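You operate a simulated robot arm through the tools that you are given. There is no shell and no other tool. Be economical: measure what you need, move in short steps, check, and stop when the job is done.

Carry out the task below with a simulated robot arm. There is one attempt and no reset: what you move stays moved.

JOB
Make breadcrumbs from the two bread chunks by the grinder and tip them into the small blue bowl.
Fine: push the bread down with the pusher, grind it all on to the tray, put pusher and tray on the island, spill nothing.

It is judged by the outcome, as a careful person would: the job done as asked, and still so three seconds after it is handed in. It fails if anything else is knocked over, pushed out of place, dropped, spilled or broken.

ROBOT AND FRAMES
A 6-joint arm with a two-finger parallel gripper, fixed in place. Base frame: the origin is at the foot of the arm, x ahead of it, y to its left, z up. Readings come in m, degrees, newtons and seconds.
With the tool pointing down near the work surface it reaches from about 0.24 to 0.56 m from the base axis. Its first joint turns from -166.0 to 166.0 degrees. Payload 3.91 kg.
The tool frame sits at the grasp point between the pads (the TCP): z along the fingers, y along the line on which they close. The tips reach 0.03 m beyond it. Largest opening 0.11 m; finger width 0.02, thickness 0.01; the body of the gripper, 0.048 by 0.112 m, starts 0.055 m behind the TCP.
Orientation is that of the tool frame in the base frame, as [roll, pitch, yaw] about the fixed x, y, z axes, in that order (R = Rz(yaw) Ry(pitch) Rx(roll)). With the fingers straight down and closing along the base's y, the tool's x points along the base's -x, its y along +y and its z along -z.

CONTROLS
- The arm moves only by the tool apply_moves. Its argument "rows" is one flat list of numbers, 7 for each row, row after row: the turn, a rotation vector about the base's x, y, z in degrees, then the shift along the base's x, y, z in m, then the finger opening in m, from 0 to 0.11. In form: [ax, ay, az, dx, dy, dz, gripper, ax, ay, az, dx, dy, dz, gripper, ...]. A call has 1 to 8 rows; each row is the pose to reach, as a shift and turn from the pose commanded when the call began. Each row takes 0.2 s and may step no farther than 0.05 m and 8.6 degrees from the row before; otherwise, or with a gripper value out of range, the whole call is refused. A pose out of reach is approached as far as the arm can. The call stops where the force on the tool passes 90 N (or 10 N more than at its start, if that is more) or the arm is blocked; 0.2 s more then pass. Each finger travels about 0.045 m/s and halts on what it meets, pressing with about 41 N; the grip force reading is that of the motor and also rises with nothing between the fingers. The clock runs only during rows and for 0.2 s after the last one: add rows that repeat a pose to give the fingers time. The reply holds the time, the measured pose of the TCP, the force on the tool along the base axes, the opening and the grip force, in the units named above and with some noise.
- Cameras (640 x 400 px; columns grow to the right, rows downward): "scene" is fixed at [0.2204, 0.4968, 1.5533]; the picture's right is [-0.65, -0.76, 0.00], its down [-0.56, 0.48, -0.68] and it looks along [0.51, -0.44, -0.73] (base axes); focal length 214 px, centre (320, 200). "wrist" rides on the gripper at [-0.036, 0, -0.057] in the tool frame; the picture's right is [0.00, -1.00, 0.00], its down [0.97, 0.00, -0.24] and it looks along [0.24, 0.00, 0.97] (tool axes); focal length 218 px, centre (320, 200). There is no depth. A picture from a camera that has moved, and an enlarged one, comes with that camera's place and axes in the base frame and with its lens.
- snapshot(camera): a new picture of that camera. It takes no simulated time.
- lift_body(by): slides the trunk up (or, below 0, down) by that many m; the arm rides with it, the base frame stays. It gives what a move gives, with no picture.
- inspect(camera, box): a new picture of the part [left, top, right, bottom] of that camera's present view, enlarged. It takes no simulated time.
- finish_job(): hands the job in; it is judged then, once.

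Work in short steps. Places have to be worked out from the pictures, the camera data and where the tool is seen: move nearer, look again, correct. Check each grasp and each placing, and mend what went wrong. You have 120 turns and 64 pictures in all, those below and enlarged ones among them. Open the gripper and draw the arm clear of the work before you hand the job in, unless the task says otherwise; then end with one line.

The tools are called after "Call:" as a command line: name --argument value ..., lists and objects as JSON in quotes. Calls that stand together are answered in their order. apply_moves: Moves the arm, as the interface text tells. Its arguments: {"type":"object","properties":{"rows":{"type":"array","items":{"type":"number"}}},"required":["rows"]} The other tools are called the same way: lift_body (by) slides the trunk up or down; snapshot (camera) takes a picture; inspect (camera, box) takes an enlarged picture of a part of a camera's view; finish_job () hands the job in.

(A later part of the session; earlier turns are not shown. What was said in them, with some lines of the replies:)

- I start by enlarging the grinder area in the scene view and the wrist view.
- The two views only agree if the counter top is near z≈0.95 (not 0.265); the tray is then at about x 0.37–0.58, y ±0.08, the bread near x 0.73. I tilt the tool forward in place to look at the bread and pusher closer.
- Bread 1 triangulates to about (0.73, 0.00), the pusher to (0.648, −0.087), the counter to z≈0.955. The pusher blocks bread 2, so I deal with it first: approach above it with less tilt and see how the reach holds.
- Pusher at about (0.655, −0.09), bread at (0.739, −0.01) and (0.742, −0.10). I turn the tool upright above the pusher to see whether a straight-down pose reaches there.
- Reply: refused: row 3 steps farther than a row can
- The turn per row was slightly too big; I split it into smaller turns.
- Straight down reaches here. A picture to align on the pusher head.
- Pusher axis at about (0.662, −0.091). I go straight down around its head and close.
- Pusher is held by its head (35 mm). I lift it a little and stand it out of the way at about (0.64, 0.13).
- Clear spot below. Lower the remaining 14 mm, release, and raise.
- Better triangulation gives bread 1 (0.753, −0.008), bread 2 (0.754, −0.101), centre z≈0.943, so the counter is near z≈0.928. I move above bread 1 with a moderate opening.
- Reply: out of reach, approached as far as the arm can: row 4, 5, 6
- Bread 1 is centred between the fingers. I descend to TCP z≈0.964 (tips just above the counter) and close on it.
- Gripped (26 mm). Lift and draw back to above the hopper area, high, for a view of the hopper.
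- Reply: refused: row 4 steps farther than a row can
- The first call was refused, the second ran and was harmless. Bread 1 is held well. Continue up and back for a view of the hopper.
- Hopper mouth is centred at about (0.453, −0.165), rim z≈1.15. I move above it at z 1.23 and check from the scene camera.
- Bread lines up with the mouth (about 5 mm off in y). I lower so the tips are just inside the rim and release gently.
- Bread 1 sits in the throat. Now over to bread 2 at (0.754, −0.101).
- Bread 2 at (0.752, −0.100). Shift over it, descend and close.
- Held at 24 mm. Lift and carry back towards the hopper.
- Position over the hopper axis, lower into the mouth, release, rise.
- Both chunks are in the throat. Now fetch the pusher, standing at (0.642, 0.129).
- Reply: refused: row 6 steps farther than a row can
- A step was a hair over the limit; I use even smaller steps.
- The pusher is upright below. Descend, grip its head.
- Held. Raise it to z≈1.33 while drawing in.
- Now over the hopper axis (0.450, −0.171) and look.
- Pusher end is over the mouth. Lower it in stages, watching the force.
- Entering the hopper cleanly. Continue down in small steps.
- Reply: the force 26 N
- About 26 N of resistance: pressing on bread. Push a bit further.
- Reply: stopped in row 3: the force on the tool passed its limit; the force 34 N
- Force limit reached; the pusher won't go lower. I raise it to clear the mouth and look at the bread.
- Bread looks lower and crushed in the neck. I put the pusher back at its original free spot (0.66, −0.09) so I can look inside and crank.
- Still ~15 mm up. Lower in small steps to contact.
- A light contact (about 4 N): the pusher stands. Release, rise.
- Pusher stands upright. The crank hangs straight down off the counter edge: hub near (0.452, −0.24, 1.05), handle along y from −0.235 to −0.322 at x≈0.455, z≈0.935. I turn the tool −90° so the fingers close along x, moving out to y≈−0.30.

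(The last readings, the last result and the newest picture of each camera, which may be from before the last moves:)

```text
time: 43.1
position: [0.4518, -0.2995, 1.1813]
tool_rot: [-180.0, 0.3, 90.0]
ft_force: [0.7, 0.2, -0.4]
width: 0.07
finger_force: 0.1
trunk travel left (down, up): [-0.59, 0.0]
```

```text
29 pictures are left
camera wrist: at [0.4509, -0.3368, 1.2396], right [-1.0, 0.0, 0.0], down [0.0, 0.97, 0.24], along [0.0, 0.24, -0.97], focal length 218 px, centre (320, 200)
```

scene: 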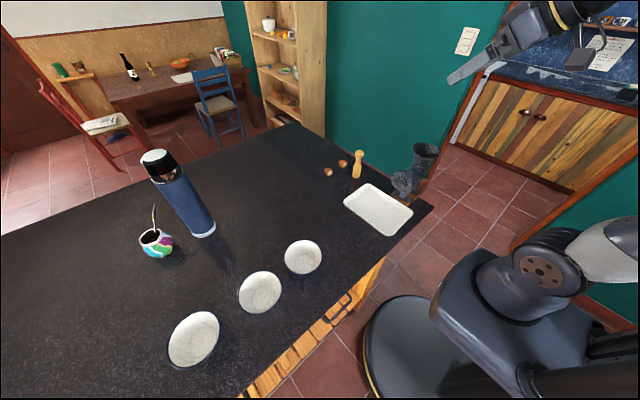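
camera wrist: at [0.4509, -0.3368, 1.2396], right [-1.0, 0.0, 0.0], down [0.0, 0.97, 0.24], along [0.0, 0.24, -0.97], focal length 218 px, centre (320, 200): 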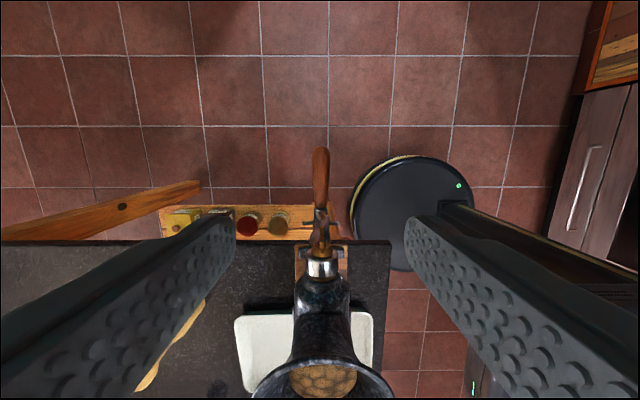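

The handle is straight below (x≈0.4505, y −0.254…−0.334). Descend part way and look again.

Call:
apply_moves --rows '[0, 0, 0, -0.001, -0.002, -0.04, 0.07, 0, 0, 0, -0.001, -0.002, -0.08, 0.07, 0, 0, 0, -0.001, -0.002, -0.12, 0.07, 0, 0, 0, -0.001, -0.002, -0.16, 0.07]'

Call:
snapshot --camera "wrist"

Call:
inspect --camera "scene" --box '[370, 90, 500, 220]'

```text
time: 44.1
position: [0.4556, -0.3061, 1.0253]
tool_rot: [179.5, 0.3, 89.6]
ft_force: [14.9, -22.0, 31.4]
width: 0.0703
finger_force: 0.1
trunk travel left (down, up): [-0.59, 0.0]
```

```text
28 pictures are left
camera wrist: at [0.4536, -0.3424, 1.0839], right [-1.0, 0.01, -0.01], down [0.0, 0.97, 0.23], along [0.01, 0.23, -0.97], focal length 218 px, centre (320, 200)
```

wrist: 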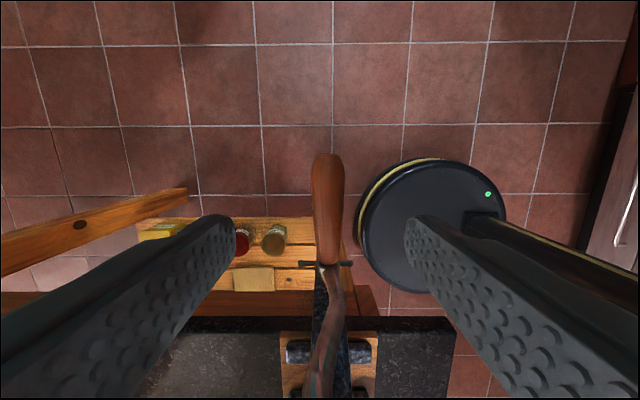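

```text
3.08 times, centred on (435, 155) of scene
camera zoom: at [0.2204, 0.4968, 1.5533], right [-0.65, -0.76, 0.0], down [-0.56, 0.48, -0.68], along [0.51, -0.44, -0.73], focal length 660 px, centre (-34, 338)
```

zoom: 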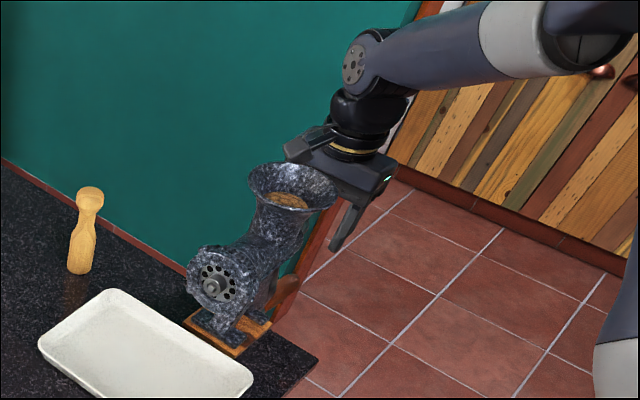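

About 40 N of contact: the gripper body is touching the crank hub's nut from above. I back up and tilt the tool 24° so the body leans outward (−y).

Call:
apply_moves --rows '[0, 0, 0, 0, -0.005, 0.03, 0.07, 8, 0, 0, -0.003, -0.01, 0.05, 0.07, 16, 0, 0, -0.003, -0.01, 0.05, 0.07, 24, 0, 0, -0.003, -0.01, 0.05, 0.07]'

Call:
snapshot --camera "wrist"

```text
time: 45.1
position: [0.4496, -0.3116, 1.0728]
tool_rot: [-180.0, -24.0, 90.1]
ft_force: [-0.5, 0.2, 0.1]
width: 0.07
finger_force: 0.0
trunk travel left (down, up): [-0.59, 0.0]
```

```text
26 pictures are left
camera wrist: at [0.4492, -0.369, 1.1106], right [-1.0, 0.0, 0.0], down [0.0, 0.79, 0.61], along [0.0, 0.61, -0.79], focal length 218 px, centre (320, 200)
```

wrist: 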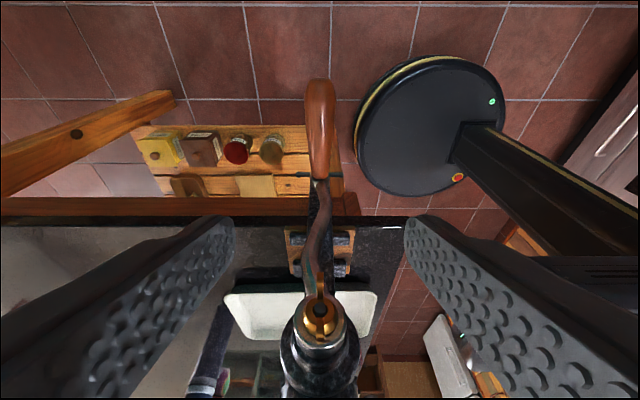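

Clear view: hub at about (0.449, −0.25, 1.056), handle axis z≈0.93. I descend along it, fingers straddling the handle.

Call:
apply_moves --rows '[0, 0, 0, 0, 0, -0.03, 0.07, 0, 0, 0, 0, 0, -0.06, 0.07, 0, 0, 0, 0, 0.002, -0.09, 0.07, 0, 0, 0, 0, 0.004, -0.12, 0.07, 0, 0, 0, 0, 0.004, -0.138, 0.07]'

Call:
snapshot --camera "wrist"

```text
time: 46.4
position: [0.4511, -0.3063, 0.9344]
tool_rot: [-179.8, -23.9, 90.0]
ft_force: [-0.3, 0.5, 0.2]
width: 0.0699
finger_force: 0.0
trunk travel left (down, up): [-0.59, 0.0]
```

```text
25 pictures are left
camera wrist: at [0.4492, -0.3648, 0.9721], right [-1.0, 0.0, 0.0], down [0.0, 0.79, 0.61], along [0.0, 0.61, -0.79], focal length 218 px, centre (320, 200)
```

wrist: 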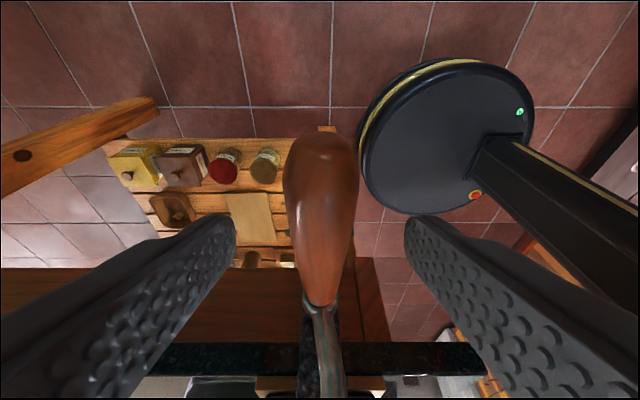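

The handle axis is a bit lower, z≈0.91. Go down 23 mm more and close.

Call:
apply_moves --rows '[0, 0, 0, 0, 0, -0.015, 0.06, 0, 0, 0, 0, 0, -0.023, 0.05, 0, 0, 0, 0, 0, -0.023, 0.03, 0, 0, 0, 0, 0, -0.023, 0.015, 0, 0, 0, 0, 0, -0.023, 0.015, 0, 0, 0, 0, 0, -0.023, 0.015]'

Call:
snapshot --camera "wrist"

```text
time: 47.8
position: [0.4496, -0.3081, 0.9123]
tool_rot: [180.0, -23.8, 90.1]
ft_force: [-0.8, 0.1, -0.9]
width: 0.027
finger_force: 40.4
trunk travel left (down, up): [-0.59, 0.0]
```

```text
24 pictures are left
camera wrist: at [0.4493, -0.3649, 0.9498], right [-1.0, 0.0, 0.0], down [0.0, 0.79, 0.61], along [0.0, 0.61, -0.79], focal length 218 px, centre (320, 200)
```

wrist: 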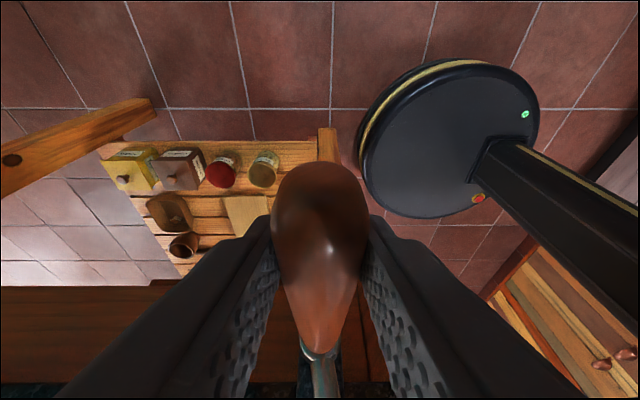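

Handle is gripped (27 mm). I start the crank gently: an arc toward −x and up with radius ~0.14, first 30°, checking forces.

Call:
apply_moves --rows '[0, 0, 0, -0.0244, 0, 0.0021, 0.015, 0, 0, 0, -0.0479, 0, 0.0084, 0.015, 0, 0, 0, -0.07, 0, 0.0188, 0.015]'

```text
time: 48.5
position: [0.3798, -0.3077, 0.9285]
tool_rot: [-179.8, -24.0, 90.1]
ft_force: [-6.4, 2.5, -9.5]
width: 0.0269
finger_force: 40.9
trunk travel left (down, up): [-0.59, 0.0]
```

Very little resistance along the arc, some outward pull: the true radius is more like 0.15. Continue the arc to ~60° with that.

Call:
apply_moves --rows '[0, 0, 0, -0.0223, 0, 0.013, 0.015, 0, 0, 0, -0.0432, 0, 0.0328, 0.015, 0, 0, 0, -0.0599, 0, 0.0562, 0.015]'

```text
time: 49.4
position: [0.3205, -0.3075, 0.9872]
tool_rot: [-179.8, -23.8, 90.1]
ft_force: [-6.2, 1.3, -2.4]
width: 0.0269
finger_force: 40.7
trunk travel left (down, up): [-0.59, 0.0]
```

Circle fit: centre (0.446, 1.0545), R=0.142. Continue on that circle over the top.

Call:
apply_moves --rows '[0, 0, 0, -0.0137, 0, 0.0377, 0.015, 0, 0, 0, -0.0165, 0, 0.0772, 0.015, 0, 0, 0, -0.0082, 0, 0.116, 0.015, 0, 0, 0, 0.0104, 0, 0.1509, 0.015, 0, 0, 0, 0.0379, 0, 0.1794, 0.015, 0, 0, 0, 0.0722, 0, 0.1992, 0.015, 0, 0, 0, 0.1106, 0, 0.2088, 0.015, 0, 0, 0, 0.1502, 0, 0.2074, 0.015]'

Call:
snapshot --camera "scene"

```text
time: 51.1
position: [0.4726, -0.3058, 1.198]
tool_rot: [179.4, -23.7, 90.5]
ft_force: [10.2, -4.8, 39.9]
width: 0.0275
finger_force: 41.0
trunk travel left (down, up): [-0.59, 0.0]
```

```text
23 pictures are left
```

scene: 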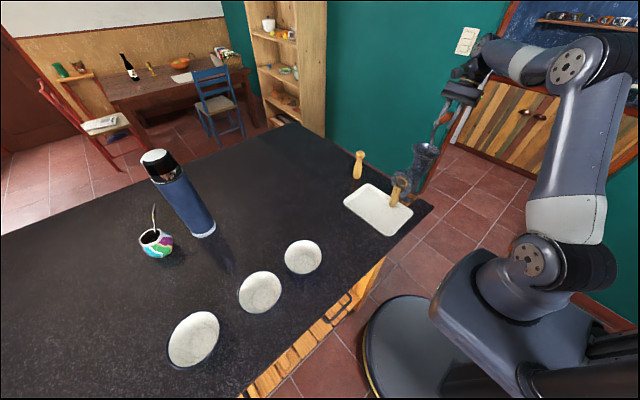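

Crumbs are falling onto the tray, so the direction is right. The refined circle is centre (0.447, 1.058), R 0.1455; continue down the far side.

Call:
apply_moves --rows '[0, 0, 0, 0.0401, 0, -0.0058, 0.015, 0, 0, 0, 0.0737, 0, -0.0285, 0.015, 0, 0, 0, 0.0997, 0, -0.0595, 0.015, 0, 0, 0, 0.1162, 0, -0.0965, 0.015, 0, 0, 0, 0.1218, 0, -0.1366, 0.015, 0, 0, 0, 0.1162, 0, -0.1767, 0.015, 0, 0, 0, 0.0997, 0, -0.2137, 0.015, 0, 0, 0, 0.0737, 0, -0.2447, 0.015]'

Call:
inspect --camera "scene" --box '[330, 120, 470, 250]'

```text
time: 53.0
position: [0.5422, -0.3083, 0.9488]
tool_rot: [-179.5, -24.0, 89.8]
ft_force: [-3.0, 3.7, -0.4]
width: 0.0266
finger_force: 32.9
trunk travel left (down, up): [-0.59, 0.0]
```

```text
3.08 times, centred on (400, 185) of scene
camera zoom: at [0.2204, 0.4968, 1.5533], right [-0.65, -0.76, 0.0], down [-0.56, 0.48, -0.68], along [0.51, -0.44, -0.73], focal length 660 px, centre (74, 246)
```

zoom: 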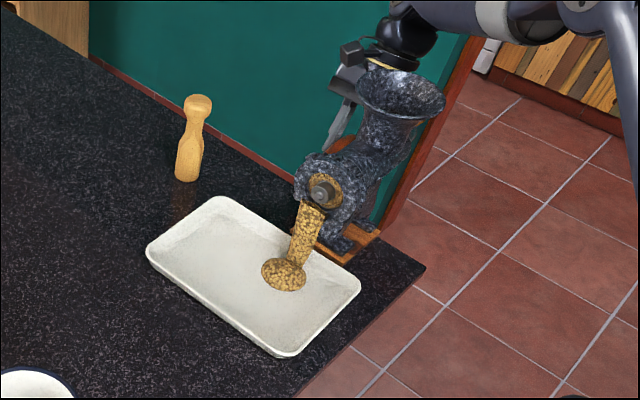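

Working well: crumbs pile on the tray and the hopper is emptying. Continue with a second turn.

Call:
apply_moves --rows '[0, 0, 0, -0.0336, 0, -0.0227, 0.015, 0, 0, 0, -0.0721, 0, -0.0352, 0.015, 0, 0, 0, -0.1126, 0, -0.0366, 0.015, 0, 0, 0, -0.1519, 0, -0.0268, 0.015, 0, 0, 0, -0.187, 0, -0.0066, 0.015, 0, 0, 0, -0.2151, 0, 0.0226, 0.015, 0, 0, 0, -0.2341, 0, 0.0583, 0.015, 0, 0, 0, -0.2425, 0, 0.098, 0.015]'

```text
time: 54.8
position: [0.3013, -0.3081, 1.046]
tool_rot: [-179.7, -24.0, 90.1]
ft_force: [4.0, 6.7, -1.0]
width: 0.0266
finger_force: 41.3
trunk travel left (down, up): [-0.59, 0.0]
```

Call:
apply_moves --rows '[0, 0, 0, 0.0028, 0, 0.0404, 0.015, 0, 0, 0, 0.0166, 0, 0.0784, 0.015, 0, 0, 0, 0.0404, 0, 0.1112, 0.015, 0, 0, 0, 0.0723, 0, 0.1361, 0.015, 0, 0, 0, 0.1099, 0, 0.1513, 0.015, 0, 0, 0, 0.1502, 0, 0.1555, 0.015, 0, 0, 0, 0.1901, 0, 0.1485, 0.015, 0, 0, 0, 0.2265, 0, 0.1307, 0.015]'

Call:
inspect --camera "scene" --box '[330, 120, 470, 250]'

```text
time: 56.5
position: [0.5334, -0.3063, 1.1789]
tool_rot: [179.6, -23.6, 90.2]
ft_force: [28.6, -6.1, 33.4]
width: 0.027
finger_force: 40.8
trunk travel left (down, up): [-0.59, 0.0]
```

```text
3.08 times, centred on (400, 185) of scene
camera zoom: at [0.2204, 0.4968, 1.5533], right [-0.65, -0.76, 0.0], down [-0.56, 0.48, -0.68], along [0.51, -0.44, -0.73], focal length 660 px, centre (74, 246)
```

zoom: 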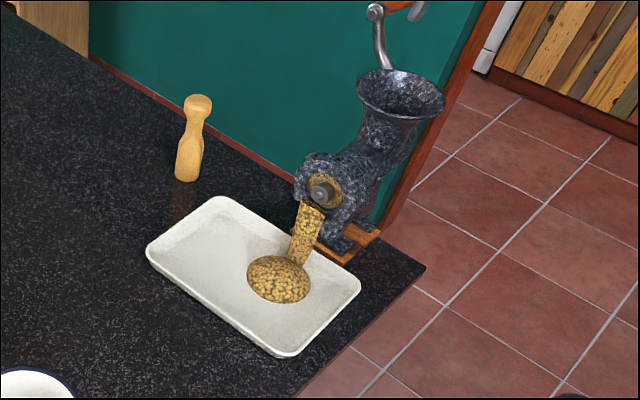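

Still flowing; I follow with a slightly larger radius to relieve the outward force.

Call:
apply_moves --rows '[0, 0, 0, 0.0316, 0, -0.0258, 0.015, 0, 0, 0, 0.0533, 0, -0.0606, 0.015, 0, 0, 0, 0.0647, 0, -0.1001, 0.015, 0, 0, 0, 0.0647, 0, -0.1411, 0.015, 0, 0, 0, 0.0533, 0, -0.1806, 0.015, 0, 0, 0, 0.0316, 0, -0.2154, 0.015, 0, 0, 0, 0.0011, 0, -0.2429, 0.015, 0, 0, 0, -0.0358, 0, -0.2609, 0.015]'

```text
time: 58.4
position: [0.4907, -0.3064, 0.9138]
tool_rot: [-179.2, -24.2, 89.8]
ft_force: [8.2, 16.5, -36.3]
width: 0.0268
finger_force: 40.8
trunk travel left (down, up): [-0.59, 0.0]
```

Call:
apply_moves --rows '[0, 0, 0, -0.0404, 0, -0.0086, 0.015, 0, 0, 0, -0.0816, 0, -0.0043, 0.015, 0, 0, 0, -0.1201, 0, 0.0113, 0.015, 0, 0, 0, -0.1528, 0, 0.0368, 0.015, 0, 0, 0, -0.1772, 0, 0.0703, 0.015, 0, 0, 0, -0.1913, 0, 0.1093, 0.015, 0, 0, 0, -0.1942, 0, 0.1507, 0.015, 0, 0, 0, -0.1856, 0, 0.1913, 0.015]'

Call:
inspect --camera "scene" --box '[330, 120, 470, 250]'

```text
time: 60.1
position: [0.31, -0.3065, 1.1102]
tool_rot: [-180.0, -23.7, 90.0]
ft_force: [13.4, 21.3, -6.7]
width: 0.0269
finger_force: 40.9
trunk travel left (down, up): [-0.59, 0.0]
```

```text
3.08 times, centred on (400, 185) of scene
camera zoom: at [0.2204, 0.4968, 1.5533], right [-0.65, -0.76, 0.0], down [-0.56, 0.48, -0.68], along [0.51, -0.44, -0.73], focal length 660 px, centre (74, 246)
```

zoom: 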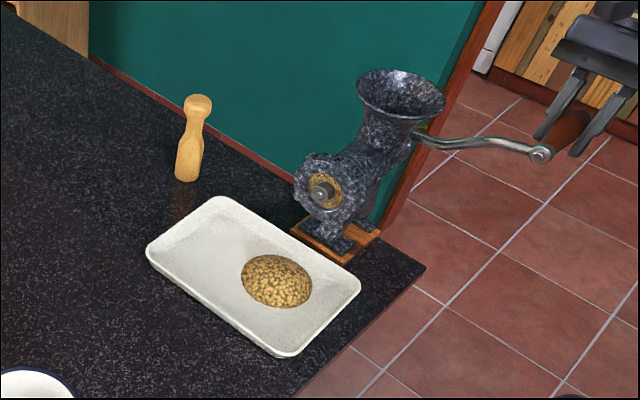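

The stream has stopped; a little may remain at the disc. I give another turn to be sure.

Call:
apply_moves --rows '[0, 0, 0, 0.0231, 0, 0.0354, 0.015, 0, 0, 0, 0.0515, 0, 0.0648, 0.015, 0, 0, 0, 0.0869, 0, 0.0853, 0.015, 0, 0, 0, 0.1266, 0, 0.0952, 0.015, 0, 0, 0, 0.1675, 0, 0.0938, 0.015, 0, 0, 0, 0.2064, 0, 0.0811, 0.015, 0, 0, 0, 0.2404, 0, 0.0582, 0.015, 0, 0, 0, 0.2667, 0, 0.0269, 0.015]'

```text
time: 62.0
position: [0.5784, -0.3054, 1.133]
tool_rot: [-179.9, -23.9, 90.1]
ft_force: [21.6, 5.2, 10.8]
width: 0.0268
finger_force: 40.9
trunk travel left (down, up): [-0.59, 0.0]
```

Call:
apply_moves --rows '[0, 0, 0, 0.0196, 0, -0.0371, 0.015, 0, 0, 0, 0.0253, 0, -0.0779, 0.015, 0, 0, 0, 0.0196, 0, -0.1187, 0.015, 0, 0, 0, 0.0028, 0, -0.1563, 0.015, 0, 0, 0, -0.0237, 0, -0.1879, 0.015, 0, 0, 0, -0.0578, 0, -0.2109, 0.015, 0, 0, 0, -0.097, 0, -0.2237, 0.015, 0, 0, 0, -0.1227, 0, -0.2259, 0.015]'

Call:
inspect --camera "scene" --box '[360, 130, 460, 240]'

```text
time: 63.8
position: [0.45, -0.3064, 0.9071]
tool_rot: [-179.6, -24.0, 90.1]
ft_force: [-1.1, 20.1, -26.9]
width: 0.0266
finger_force: 41.8
trunk travel left (down, up): [-0.59, 0.0]
```

```text
3.64 times, centred on (410, 185) of scene
camera zoom: at [0.2204, 0.4968, 1.5533], right [-0.65, -0.76, 0.0], down [-0.56, 0.48, -0.68], along [0.51, -0.44, -0.73], focal length 780 px, centre (-7, 254)
```

zoom: 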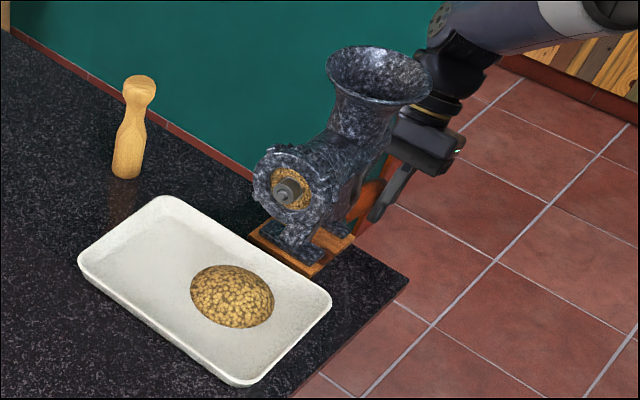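

Stream finished and the crank hangs down again. Release the handle and withdraw straight up the way I came.

Call:
apply_moves --rows '[0, 0, 0, 0, 0, 0, 0.03, 0, 0, 0, 0, 0, 0, 0.05, 0, 0, 0, 0, 0, 0, 0.07, 0, 0, 0, 0, 0, 0, 0.07, 0, 0, 0, 0, -0.004, 0.04, 0.07, 0, 0, 0, 0, -0.006, 0.08, 0.07, 0, 0, 0, 0, -0.006, 0.12, 0.07, 0, 0, 0, 0, -0.006, 0.165, 0.07]'

```text
time: 65.5
position: [0.4518, -0.3138, 1.0757]
tool_rot: [-179.7, -23.8, 90.1]
ft_force: [0.6, -0.9, -0.1]
width: 0.07
finger_force: 0.0
trunk travel left (down, up): [-0.59, 0.0]
```

Rise on above the grinder, removing the tilt, to look into the hopper.

Call:
apply_moves --rows '[0, 0, 0, 0, 0, 0.045, 0.07, 0, 0, 0, 0, 0, 0.09, 0.07, 0, 0, 0, 0, 0, 0.135, 0.07, 0, 0, 0, 0, 0, 0.18, 0.07, 0, 0, 0, 0, 0.03, 0.215, 0.07, 0, 0, 0, 0, 0.07, 0.235, 0.07]'

Call:
snapshot --camera "wrist"

```text
time: 67.0
position: [0.4497, -0.242, 1.3099]
tool_rot: [-179.8, -23.8, 90.0]
ft_force: [-0.8, 0.2, 0.3]
width: 0.0702
finger_force: 0.1
trunk travel left (down, up): [-0.59, 0.0]
```

```text
18 pictures are left
camera wrist: at [0.4487, -0.2997, 1.3486], right [-1.0, 0.0, 0.0], down [0.0, 0.79, 0.61], along [0.0, 0.61, -0.79], focal length 218 px, centre (320, 200)
```

wrist: 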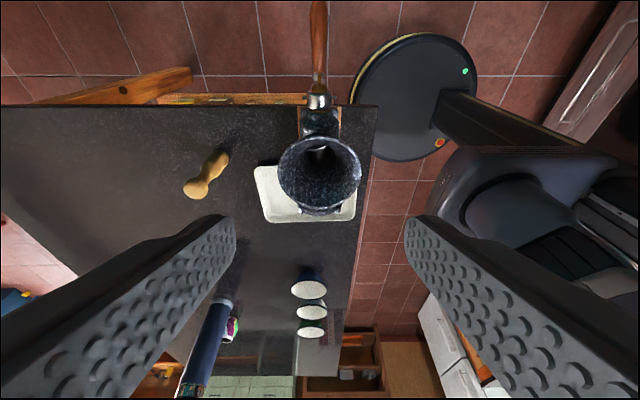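

The hopper is empty. Now the tray: I untilt and move over to its +y side for a close look.

Call:
apply_moves --rows '[-8, 0, 0, 0, 0.04, 0.01, 0.07, -16, 0, 0, 0, 0.08, 0.01, 0.07, -23.8, 0, 0, 0, 0.12, 0.01, 0.07, -23.8, 0, 0, 0, 0.16, 0.01, 0.07, -23.8, 0, 0, 0, 0.2, 0, 0.07, -23.8, 0, 0, 0, 0.24, 0, 0.07, -23.8, 0, 0, 0, 0.28, 0, 0.07, -23.8, 0, 0, 0, 0.32, 0, 0.07]'

```text
time: 68.8
position: [0.4511, 0.0776, 1.3106]
tool_rot: [-179.8, 0.1, 90.0]
ft_force: [-0.2, 0.2, 0.0]
width: 0.07
finger_force: 0.1
trunk travel left (down, up): [-0.59, 0.0]
```

Call:
apply_moves --rows '[0, 0, 8.5, 0, 0.005, -0.01, 0.07, 0, 0, 17, 0, 0.01, -0.02, 0.07, 0, 0, 25.5, 0, 0.015, -0.03, 0.07, 0, 0, 34, 0, 0.02, -0.04, 0.07, 0, 0, 42.5, 0, 0.025, -0.05, 0.07, 0, 0, 51, 0, 0.03, -0.06, 0.07, 0, 0, 59.5, 0, 0.03, -0.06, 0.07, 0, 0, 68, 0, 0.03, -0.06, 0.07]'

```text
time: 70.5
position: [0.4507, 0.1065, 1.2505]
tool_rot: [-180.0, 0.0, 158.3]
ft_force: [-0.5, 0.0, 0.1]
width: 0.0699
finger_force: 0.1
trunk travel left (down, up): [-0.59, 0.0]
```

Call:
apply_moves --rows '[0, 0, 8.5, 0.01, 0.01, 0, 0.05, 0, 0, 17, 0.02, 0.02, 0, 0.05, 0, 0, 21.7, 0.03, 0.03, 0, 0.05]'

Call:
snapshot --camera "wrist"

```text
time: 71.3
position: [0.4818, 0.1363, 1.2493]
tool_rot: [-180.0, 0.0, 179.9]
ft_force: [0.1, 0.9, -0.7]
width: 0.0501
finger_force: 0.1
trunk travel left (down, up): [-0.59, 0.0]
```

```text
17 pictures are left
camera wrist: at [0.5167, 0.1351, 1.3073], right [0.0, -1.0, 0.0], down [-0.97, 0.0, 0.24], along [-0.24, 0.0, -0.97], focal length 218 px, centre (320, 200)
```

wrist: 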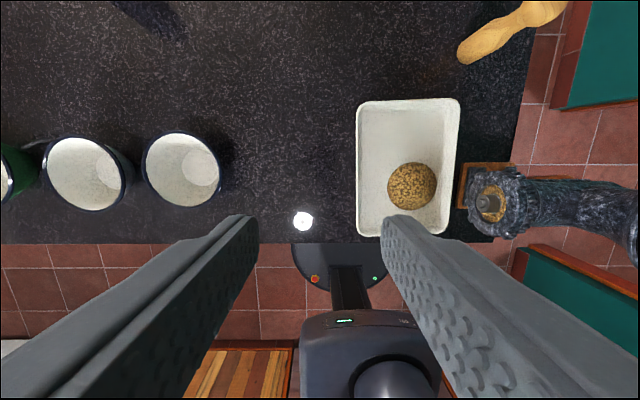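

Tray spans x 0.365–0.584, y −0.09…0.075 with the pile centred. Before choosing, I check the bowls' colours and sizes closely.

Call:
inspect --camera "scene" --box '[150, 220, 340, 380]'

Call:
inspect --camera "wrist" --box '[0, 90, 240, 250]'

Call:
inspect --camera "wrist" --box '[340, 80, 500, 250]'

```text
2.50 times, centred on (245, 300) of scene
camera zoom: at [0.2204, 0.4968, 1.5533], right [-0.65, -0.76, 0.0], down [-0.56, 0.48, -0.68], along [0.51, -0.44, -0.73], focal length 536 px, centre (508, -50)
```

zoom: 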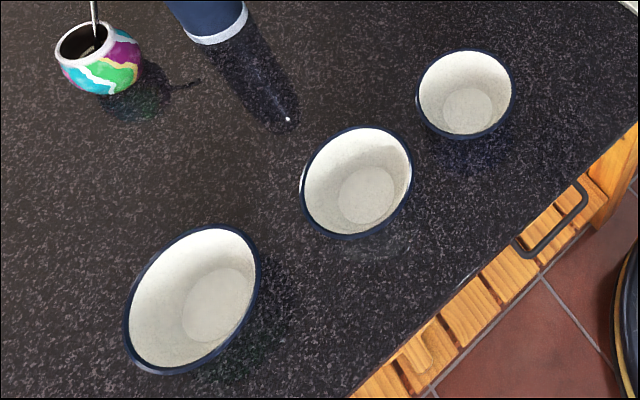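

```text
2.50 times, centred on (120, 170) of wrist
camera zoom: at [0.5167, 0.1351, 1.3073], right [0.0, -1.0, 0.0], down [-0.97, 0.0, 0.24], along [-0.24, 0.0, -0.97], focal length 546 px, centre (820, 275)
```

zoom: 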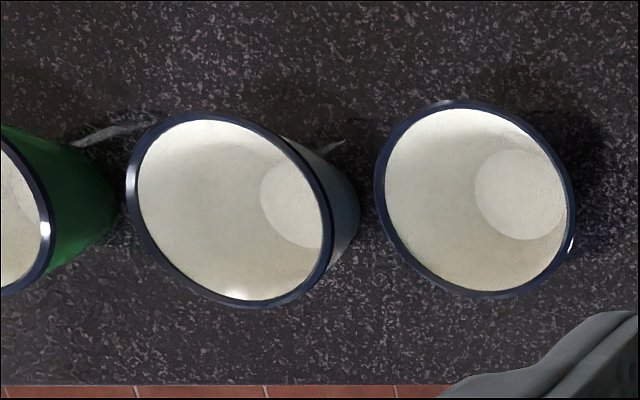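

```text
2.35 times, centred on (420, 165) of wrist
camera zoom: at [0.5167, 0.1351, 1.3073], right [0.0, -1.0, 0.0], down [-0.97, 0.0, 0.24], along [-0.24, 0.0, -0.97], focal length 514 px, centre (85, 282)
```

zoom: 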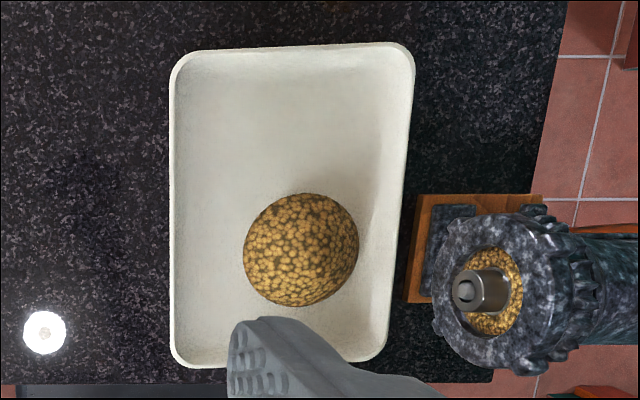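

The rightmost bowl is the navy-blue one (the next is grey, the third green); its rim centre is near (0.485, 0.335, 0.98). Now I go above the middle of the tray's +y rim.

Call:
apply_moves --rows '[0, 0, 0, 0, -0.02, -0.04, 0.05, 0, 0, 0, -0.004, -0.04, -0.08, 0.05, 0, 0, 0, -0.008, -0.058, -0.12, 0.05, 0, 0, 0, -0.008, -0.061, -0.165, 0.05, 0, 0, 0, -0.008, -0.061, -0.21, 0.05]'

Call:
snapshot --camera "wrist"

Call:
inspect --camera "scene" --box '[320, 130, 440, 250]'

```text
time: 72.5
position: [0.4733, 0.0752, 1.0378]
tool_rot: [-180.0, 0.0, 179.8]
ft_force: [0.0, -0.5, 0.9]
width: 0.0501
finger_force: 0.2
trunk travel left (down, up): [-0.59, 0.0]
```

```text
13 pictures are left
camera wrist: at [0.5088, 0.0733, 1.0964], right [0.0, -1.0, 0.0], down [-0.97, 0.0, 0.24], along [-0.24, 0.0, -0.97], focal length 218 px, centre (320, 200)
```

wrist: 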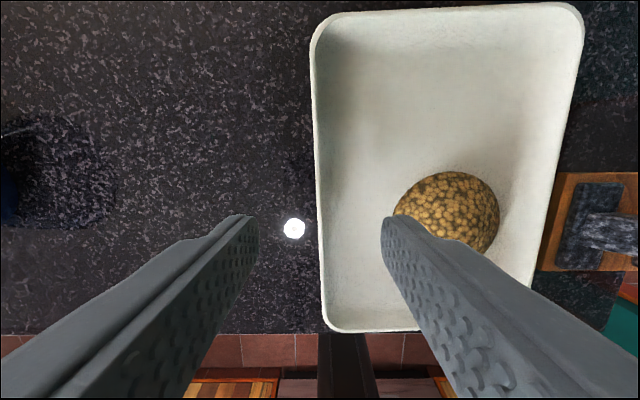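

```text
3.33 times, centred on (380, 190) of scene
camera zoom: at [0.2204, 0.4968, 1.5533], right [-0.65, -0.76, 0.0], down [-0.56, 0.48, -0.68], along [0.51, -0.44, -0.73], focal length 715 px, centre (120, 233)
```

zoom: 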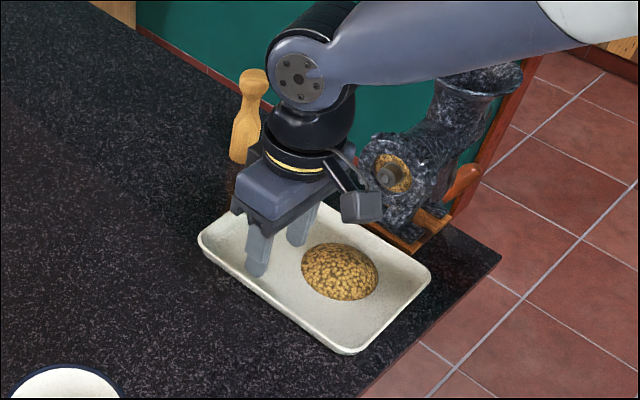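

The rim is right between the fingers (y≈0.075), pile clear of the inner finger. Descend to tips just above the tray floor and close.

Call:
apply_moves --rows '[0, 0, 0, 0, -0.002, -0.03, 0.05, 0, 0, 0, 0, -0.002, -0.055, 0.05, 0, 0, 0, 0, -0.002, -0.067, 0.05, 0, 0, 0, 0, -0.002, -0.067, 0.03, 0, 0, 0, 0, -0.002, -0.067, 0.01, 0, 0, 0, 0, -0.002, -0.067, 0, 0, 0, 0, 0, -0.002, -0.067, 0]'

```text
time: 74.2
position: [0.4747, 0.0738, 0.9726]
tool_rot: [-179.9, 0.0, 179.8]
ft_force: [-0.6, -1.0, 1.2]
width: 0.0057
finger_force: 40.9
trunk travel left (down, up): [-0.59, 0.0]
```

5.7 mm – the rim wall is gripped. Lift just 12 mm and look for sag.

Call:
apply_moves --rows '[0, 0, 0, 0, 0, 0.006, 0, 0, 0, 0, 0, 0.0, 0.012, 0, 0, 0, 0, 0, 0, 0.012, 0]'

Call:
inspect --camera "scene" --box '[320, 130, 440, 250]'

```text
time: 75.0
position: [0.4736, 0.0733, 0.9847]
tool_rot: [-180.0, 0.0, 179.8]
ft_force: [-0.2, -2.0, 0.9]
width: 0.0049
finger_force: 41.3
trunk travel left (down, up): [-0.59, 0.0]
```

```text
3.33 times, centred on (380, 190) of scene
camera zoom: at [0.2204, 0.4968, 1.5533], right [-0.65, -0.76, 0.0], down [-0.56, 0.48, -0.68], along [0.51, -0.44, -0.73], focal length 715 px, centre (120, 233)
```

zoom: 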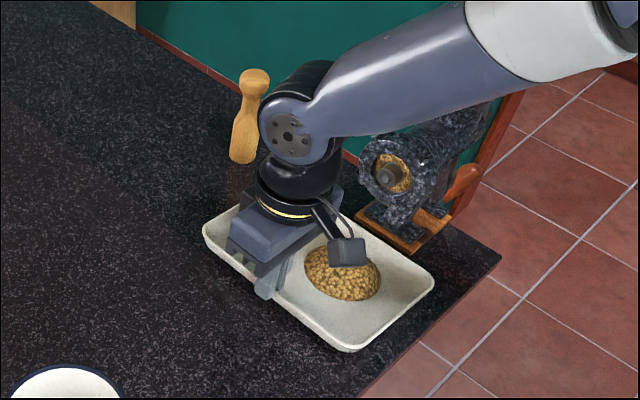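

It moves with the gripper. Slide it +y out from under the outlet, then raise.

Call:
apply_moves --rows '[0, 0, 0, 0, 0.02, 0.004, 0, 0, 0, 0, 0, 0.045, 0.008, 0, 0, 0, 0, 0, 0.07, 0.015, 0, 0, 0, 0, 0, 0.095, 0.03, 0, 0, 0, 0, 0, 0.11, 0.05, 0, 0, 0, 0, 0, 0.12, 0.075, 0]'

Call:
snapshot --camera "scene"

```text
time: 76.3
position: [0.4724, 0.1942, 1.0595]
tool_rot: [-180.0, -0.1, 179.7]
ft_force: [-0.2, 0.1, -2.4]
width: 0.0033
finger_force: 40.3
trunk travel left (down, up): [-0.59, 0.0]
```

```text
10 pictures are left
```

scene: 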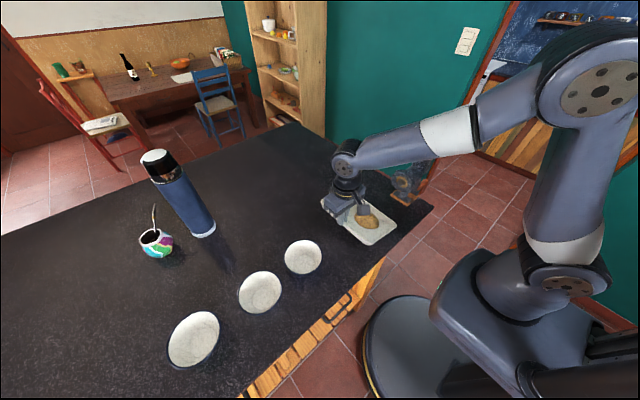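

The tray is lifted but the opening shrank from 5.7 to 3.3 mm; I check for slip with a close-up.

Call:
inspect --camera "scene" --box '[300, 150, 410, 260]'

Call:
apply_moves --rows '[0, 0, 0, 0, 0, 0, 0, 0, 0, 0, 0, 0, 0, 0, 0, 0, 0, 0, 0, 0, 0]'

```text
3.64 times, centred on (355, 205) of scene
camera zoom: at [0.2204, 0.4968, 1.5533], right [-0.65, -0.76, 0.0], down [-0.56, 0.48, -0.68], along [0.51, -0.44, -0.73], focal length 780 px, centre (193, 182)
```

zoom: 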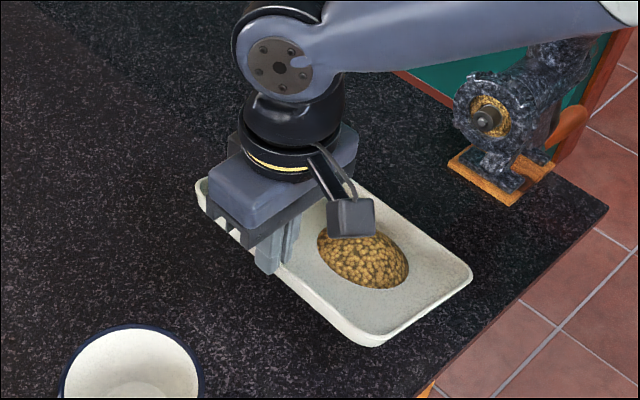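

```text
time: 77.2
position: [0.473, 0.1938, 1.0587]
tool_rot: [-179.9, 0.0, 179.8]
ft_force: [0.2, -0.1, -2.9]
width: 0.0034
finger_force: 41.5
trunk travel left (down, up): [-0.59, 0.0]
```

The hold is stable at 3.4 mm; the tray sags a bit toward −y (about 15°) but the heap stays put. Plan: yaw the tray +60° while carrying it high past the blue bowl, then pour over one corner. First the carry, gently.

Call:
apply_moves --rows '[0, 0, 0, 0, 0.01, 0.025, 0, 0, 0, 5, -0.005, 0.035, 0.05, 0, 0, 0, 12, -0.01, 0.07, 0.06, 0, 0, 0, 19, -0.02, 0.108, 0.06, 0, 0, 0, 26, -0.03, 0.146, 0.06, 0, 0, 0, 33, -0.038, 0.184, 0.06, 0, 0, 0, 40, -0.045, 0.222, 0.06, 0, 0, 0, 46, -0.05, 0.255, 0.06, 0]'

Call:
inspect --camera "scene" --box '[180, 130, 420, 310]'

```text
time: 79.0
position: [0.4215, 0.4498, 1.1184]
tool_rot: [-179.7, -0.1, -134.0]
ft_force: [0.2, -0.4, -2.2]
width: 0.0032
finger_force: 41.6
trunk travel left (down, up): [-0.59, 0.0]
```

```text
2.22 times, centred on (300, 220) of scene
camera zoom: at [0.2204, 0.4968, 1.5533], right [-0.65, -0.76, 0.0], down [-0.56, 0.48, -0.68], along [0.51, -0.44, -0.73], focal length 477 px, centre (364, 156)
```

zoom: 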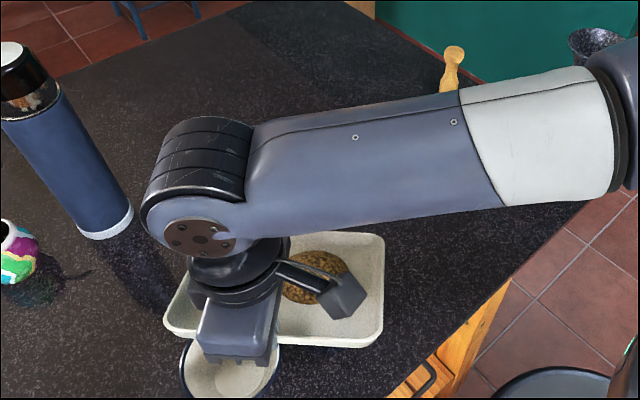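

Geometry matches my model well (pour corner now at about (0.46, 0.265)). Finish the yaw and bring the pour corner over the blue bowl.

Call:
apply_moves --rows '[0, 0, 5, -0.008, 0.022, 0, 0, 0, 0, 10, -0.016, 0.045, -0.005, 0, 0, 0, 14, -0.023, 0.067, -0.015, 0, 0, 0, 14, -0.023, 0.067, -0.025, 0]'

Call:
inspect --camera "scene" --box '[180, 160, 400, 330]'

```text
time: 80.0
position: [0.401, 0.5155, 1.0943]
tool_rot: [-179.9, 0.0, -120.3]
ft_force: [0.4, 0.3, -2.5]
width: 0.0031
finger_force: 40.9
trunk travel left (down, up): [-0.59, 0.0]
```

```text
2.35 times, centred on (290, 245) of scene
camera zoom: at [0.2204, 0.4968, 1.5533], right [-0.65, -0.76, 0.0], down [-0.56, 0.48, -0.68], along [0.51, -0.44, -0.73], focal length 505 px, centre (391, 94)
```

zoom: 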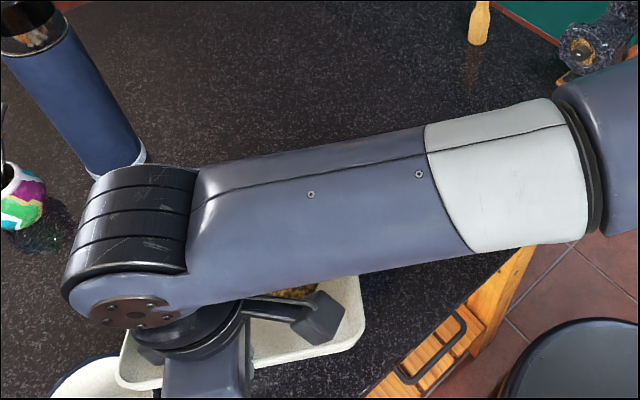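

Now begin tilting about the pour corner, up to 23° of tool turn, then check from the wrist camera.

Call:
apply_moves --rows '[7.6, -1.1, 0, -0.003, -0.01, 0.011, 0, 15.2, -2.2, 0, -0.005, -0.023, 0.03, 0, 22.7, -3.4, 0, -0.007, -0.0385, 0.046, 0]'

Call:
snapshot --camera "wrist"

```text
time: 80.8
position: [0.3914, 0.4751, 1.1396]
tool_rot: [171.2, 21.3, -121.8]
ft_force: [0.0, -0.1, -2.5]
width: 0.0034
finger_force: 40.5
trunk travel left (down, up): [-0.59, 0.0]
```

```text
6 pictures are left
camera wrist: at [0.4051, 0.4818, 1.2066], right [0.87, -0.47, -0.14], down [-0.49, -0.86, -0.13], along [-0.06, 0.18, -0.98], focal length 218 px, centre (320, 200)
```

wrist: 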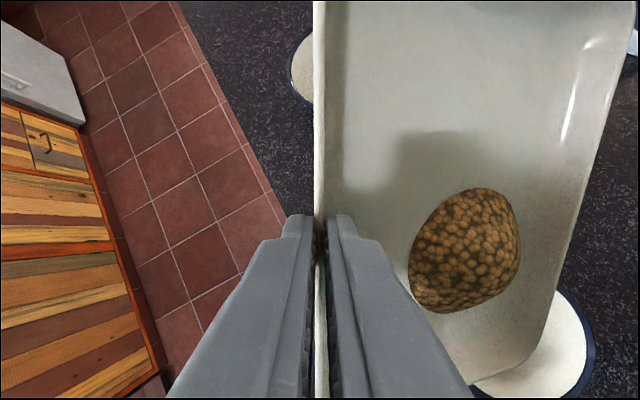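

The pour corner is over the bowl as intended and the heap is leaning toward it. Continue tilting about that corner, then pause.

Call:
apply_moves --rows '[4, -0.6, 0, -0.0015, -0.009, 0.008, 0, 7.9, -1.2, 0, -0.003, -0.0185, 0.015, 0, 11.6, -1.7, 0, -0.0045, -0.028, 0.021, 0, 15.3, -2.3, 0, -0.006, -0.0375, 0.027, 0, 19, -2.9, 0, -0.0075, -0.0475, 0.032, 0, 22.7, -3.4, 0, -0.009, -0.0575, 0.036, 0, 22.7, -3.4, 0, -0.009, -0.0575, 0.036, 0, 22.7, -3.4, 0, -0.009, -0.0575, 0.036, 0]'

Call:
snapshot --camera "wrist"

```text
time: 82.5
position: [0.3843, 0.4195, 1.1772]
tool_rot: [159.2, 41.8, -128.2]
ft_force: [-0.4, -0.2, -2.8]
width: 0.0035
finger_force: 41.4
trunk travel left (down, up): [-0.59, 0.0]
```

```text
5 pictures are left
camera wrist: at [0.3936, 0.3989, 1.2406], right [0.88, -0.39, -0.26], down [-0.47, -0.74, -0.48], along [-0.01, 0.55, -0.84], focal length 218 px, centre (320, 200)
```

wrist: 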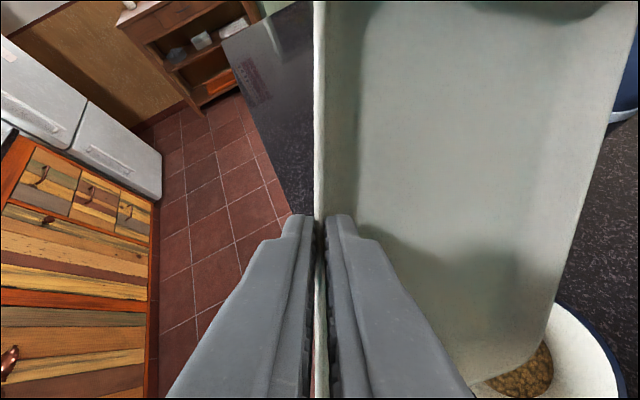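

The tray surface looks bare and crumbs lie in the bowl. A little more tilt and a hold, to be sure everything falls.

Call:
apply_moves --rows '[4, -0.6, 0, -0.0015, -0.0105, 0.005, 0, 8, -1.2, 0, -0.003, -0.021, 0.009, 0, 12, -1.8, 0, -0.0045, -0.032, 0.012, 0, 12, -1.8, 0, -0.0045, -0.032, 0.012, 0, 12, -1.8, 0, -0.0045, -0.032, 0.012, 0, 12, -1.8, 0, -0.0045, -0.032, 0.012, 0, 12, -1.8, 0, -0.0045, -0.032, 0.012, 0]'

Call:
snapshot --camera "wrist"

```text
time: 84.2
position: [0.38, 0.3874, 1.1887]
tool_rot: [149.5, 52.0, -135.6]
ft_force: [0.1, -1.0, -2.2]
width: 0.0031
finger_force: 40.6
trunk travel left (down, up): [-0.59, 0.0]
```

```text
4 pictures are left
camera wrist: at [0.3874, 0.354, 1.2478], right [0.89, -0.33, -0.31], down [-0.46, -0.62, -0.64], along [0.02, 0.71, -0.7], focal length 218 px, centre (320, 200)
```

wrist: 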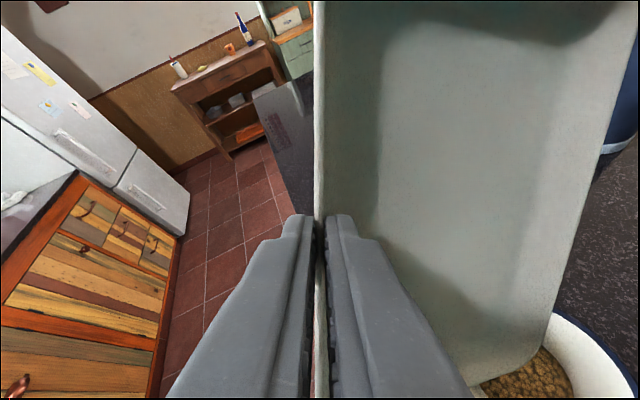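

The tray is empty. Lift it away from the bowl and turn it back level.

Call:
apply_moves --rows '[0, 0, 0, 0, 0, 0.04, 0, -8, 1.2, 0, 0, 0.005, 0.07, 0, -16, 2.4, 0, 0, 0.01, 0.08, 0, -24, 3.6, 0, 0, 0.01, 0.08, 0, -32, 4.8, 0, 0, 0.01, 0.08, 0, -40, 6, 0, 0, 0.01, 0.08, 0, -48, 7.2, 0, 0, 0.01, 0.08, 0, -56, 8.4, 0, 0, 0.01, 0.08, 0]'

```text
time: 86.0
position: [0.3798, 0.3972, 1.2679]
tool_rot: [179.7, 1.1, -120.3]
ft_force: [-0.3, -0.3, -2.5]
width: 0.0032
finger_force: 41.1
trunk travel left (down, up): [-0.59, 0.0]
```

Yaw back −60° and carry to the free spot on the counter around y≈0.1.

Call:
apply_moves --rows '[0, 0, -7.5, 0.012, -0.026, 0, 0, 0, 0, -15, 0.024, -0.052, 0, 0, 0, 0, -22.5, 0.036, -0.078, -0.01, 0, 0, 0, -30, 0.048, -0.104, -0.02, 0, 0, 0, -37.5, 0.06, -0.13, -0.04, 0, 0, 0, -45, 0.072, -0.156, -0.07, 0, 0, 0, -52.5, 0.084, -0.182, -0.1, 0, 0, 0, -60, 0.093, -0.207, -0.13, 0]'

Call:
apply_moves --rows '[-7.5, 0, 0, 0, 0, -0.02, 0, -15, 0, 0, 0, 0, -0.04, 0]'

Call:
inspect --camera "scene" --box '[240, 130, 420, 290]'

```text
time: 87.8
position: [0.4723, 0.1892, 1.1395]
tool_rot: [179.6, 1.4, 179.6]
ft_force: [-0.1, 1.1, -1.9]
width: 0.0034
finger_force: 40.7
trunk travel left (down, up): [-0.59, 0.0]
```

```text
time: 88.3
position: [0.4738, 0.1899, 1.0981]
tool_rot: [-165.3, 1.2, -179.9]
ft_force: [-0.3, -0.1, -2.8]
width: 0.0034
finger_force: 41.1
trunk travel left (down, up): [-0.59, 0.0]
```

```text
2.50 times, centred on (330, 210) of scene
camera zoom: at [0.2204, 0.4968, 1.5533], right [-0.65, -0.76, 0.0], down [-0.56, 0.48, -0.68], along [0.51, -0.44, -0.73], focal length 536 px, centre (295, 175)
```

zoom: 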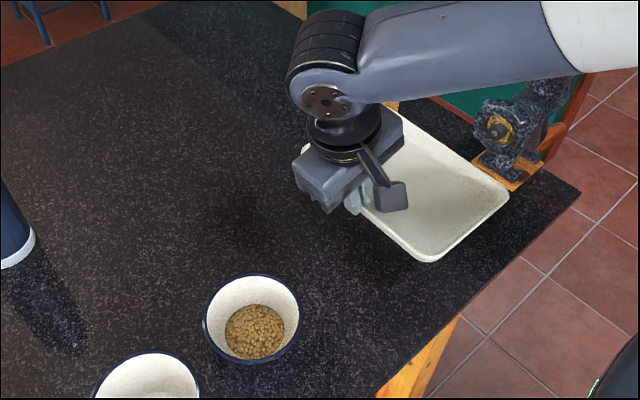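

The crumbs are in the blue bowl, no spill visible; the tray is roughly level now. Lower it onto the counter.

Call:
apply_moves --rows '[0, 0, 0, 0, 0, -0.04, 0, 0, 0, 0, 0, 0, -0.08, 0, 0, 0, 0, 0, 0, -0.1, 0, 0, 0, 0, 0, 0, -0.11, 0, 0, 0, 0, 0, 0, -0.116, 0]'

```text
time: 89.5
position: [0.4743, 0.1904, 0.982]
tool_rot: [-165.4, 1.4, -180.0]
ft_force: [0.4, 0.0, -2.0]
width: 0.0036
finger_force: 40.9
trunk travel left (down, up): [-0.59, 0.0]
```

Call:
apply_moves --rows '[0, 0, 0, 0, 0, -0.004, 0, 0, 0, 0, 0, 0, -0.008, 0, 0, 0, 0, 0, 0, -0.011, 0]'

```text
time: 90.3
position: [0.4734, 0.1901, 0.9719]
tool_rot: [-165.4, 1.4, -179.8]
ft_force: [4.1, 1.4, 10.1]
width: 0.0036
finger_force: 41.5
trunk travel left (down, up): [-0.59, 0.0]
```

Touching down (about 12 N). Open and retract along the tool axis.

Call:
apply_moves --rows '[0, 0, 0, 0, 0, 0, 0.015, 0, 0, 0, 0, 0, 0, 0.03, 0, 0, 0, 0, 0, 0, 0.04, 0, 0, 0, 0, 0, 0, 0.04, 0, 0, 0, 0, 0.009, 0.035, 0.04, 0, 0, 0, 0, 0.02, 0.075, 0.04, 7.5, 0, 0, 0, 0.02, 0.12, 0.05, 15, 0, 0, -0.02, 0.02, 0.165, 0.05]'

Call:
apply_moves --rows '[0, 0, 0, -0.03, -0.03, 0.04, 0.06, 0, 0, 0, -0.06, -0.06, 0.07, 0.06, 0, 0, 0, -0.09, -0.09, 0.1, 0.06, 0, 0, 0, -0.11, -0.12, 0.13, 0.06, 0, 0, 0, -0.13, -0.15, 0.16, 0.06, 0, 0, 0, -0.14, -0.18, 0.19, 0.06]'

Call:
snapshot --camera "scene"

```text
time: 92.2
position: [0.4505, 0.2111, 1.1363]
tool_rot: [179.6, 1.3, 179.7]
ft_force: [-0.6, 0.6, -0.1]
width: 0.0503
finger_force: 0.0
trunk travel left (down, up): [-0.59, 0.0]
```

```text
refused: row 1 steps farther than a row can; nothing moved
```

```text
2 pictures are left
```

scene: 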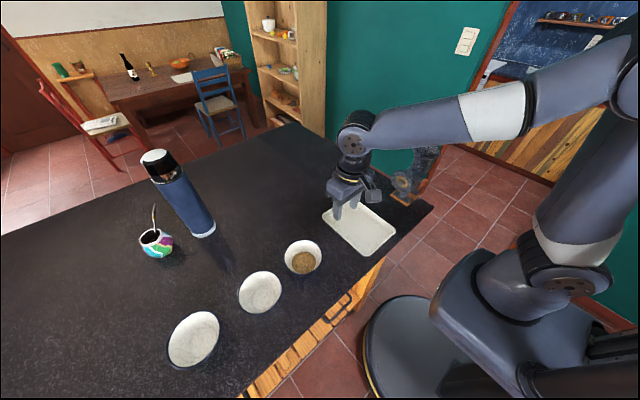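

The tray is down flat and free. Draw the arm up and back, clear of the work.

Call:
apply_moves --rows '[0, 0, 0, -0.01, 0, 0.04, 0.06, 0, 0, 0, -0.02, -0.01, 0.08, 0.06, 0, 0, 0, -0.04, -0.03, 0.11, 0.06, 0, 0, 0, -0.06, -0.05, 0.14, 0.06, 0, 0, 0, -0.08, -0.07, 0.17, 0.06, 0, 0, 0, -0.1, -0.09, 0.2, 0.06, 0, 0, 0, -0.12, -0.12, 0.22, 0.06, 0, 0, 0, -0.14, -0.15, 0.24, 0.06]'

Call:
inspect --camera "scene" --box '[230, 120, 450, 300]'

```text
time: 94.0
position: [0.3113, 0.0617, 1.3756]
tool_rot: [179.7, 1.2, 179.8]
ft_force: [-0.4, -0.1, 0.0]
width: 0.0599
finger_force: 0.1
trunk travel left (down, up): [-0.59, 0.0]
```

```text
2.22 times, centred on (340, 210) of scene
camera zoom: at [0.2204, 0.4968, 1.5533], right [-0.65, -0.76, 0.0], down [-0.56, 0.48, -0.68], along [0.51, -0.44, -0.73], focal length 477 px, centre (276, 178)
```

zoom: 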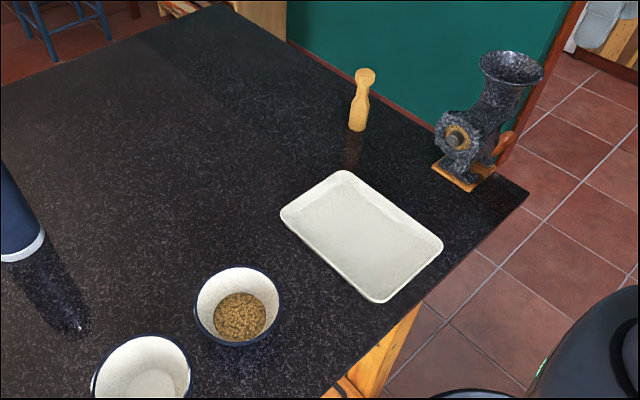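

Crumbs are in the blue bowl, the empty tray and the pusher stand on the island, nothing is spilled, and the arm is clear. Handing in.

Call:
finish_job

```text
The job is handed in.
```

The breadcrumbs are in the small blue bowl, and the pusher and empty tray are on the island. The last pictures showed nothing spilled or knocked over, though some crumbs still show in the grinder's outlet ring, which stayed there through about an extra turn of the crank.
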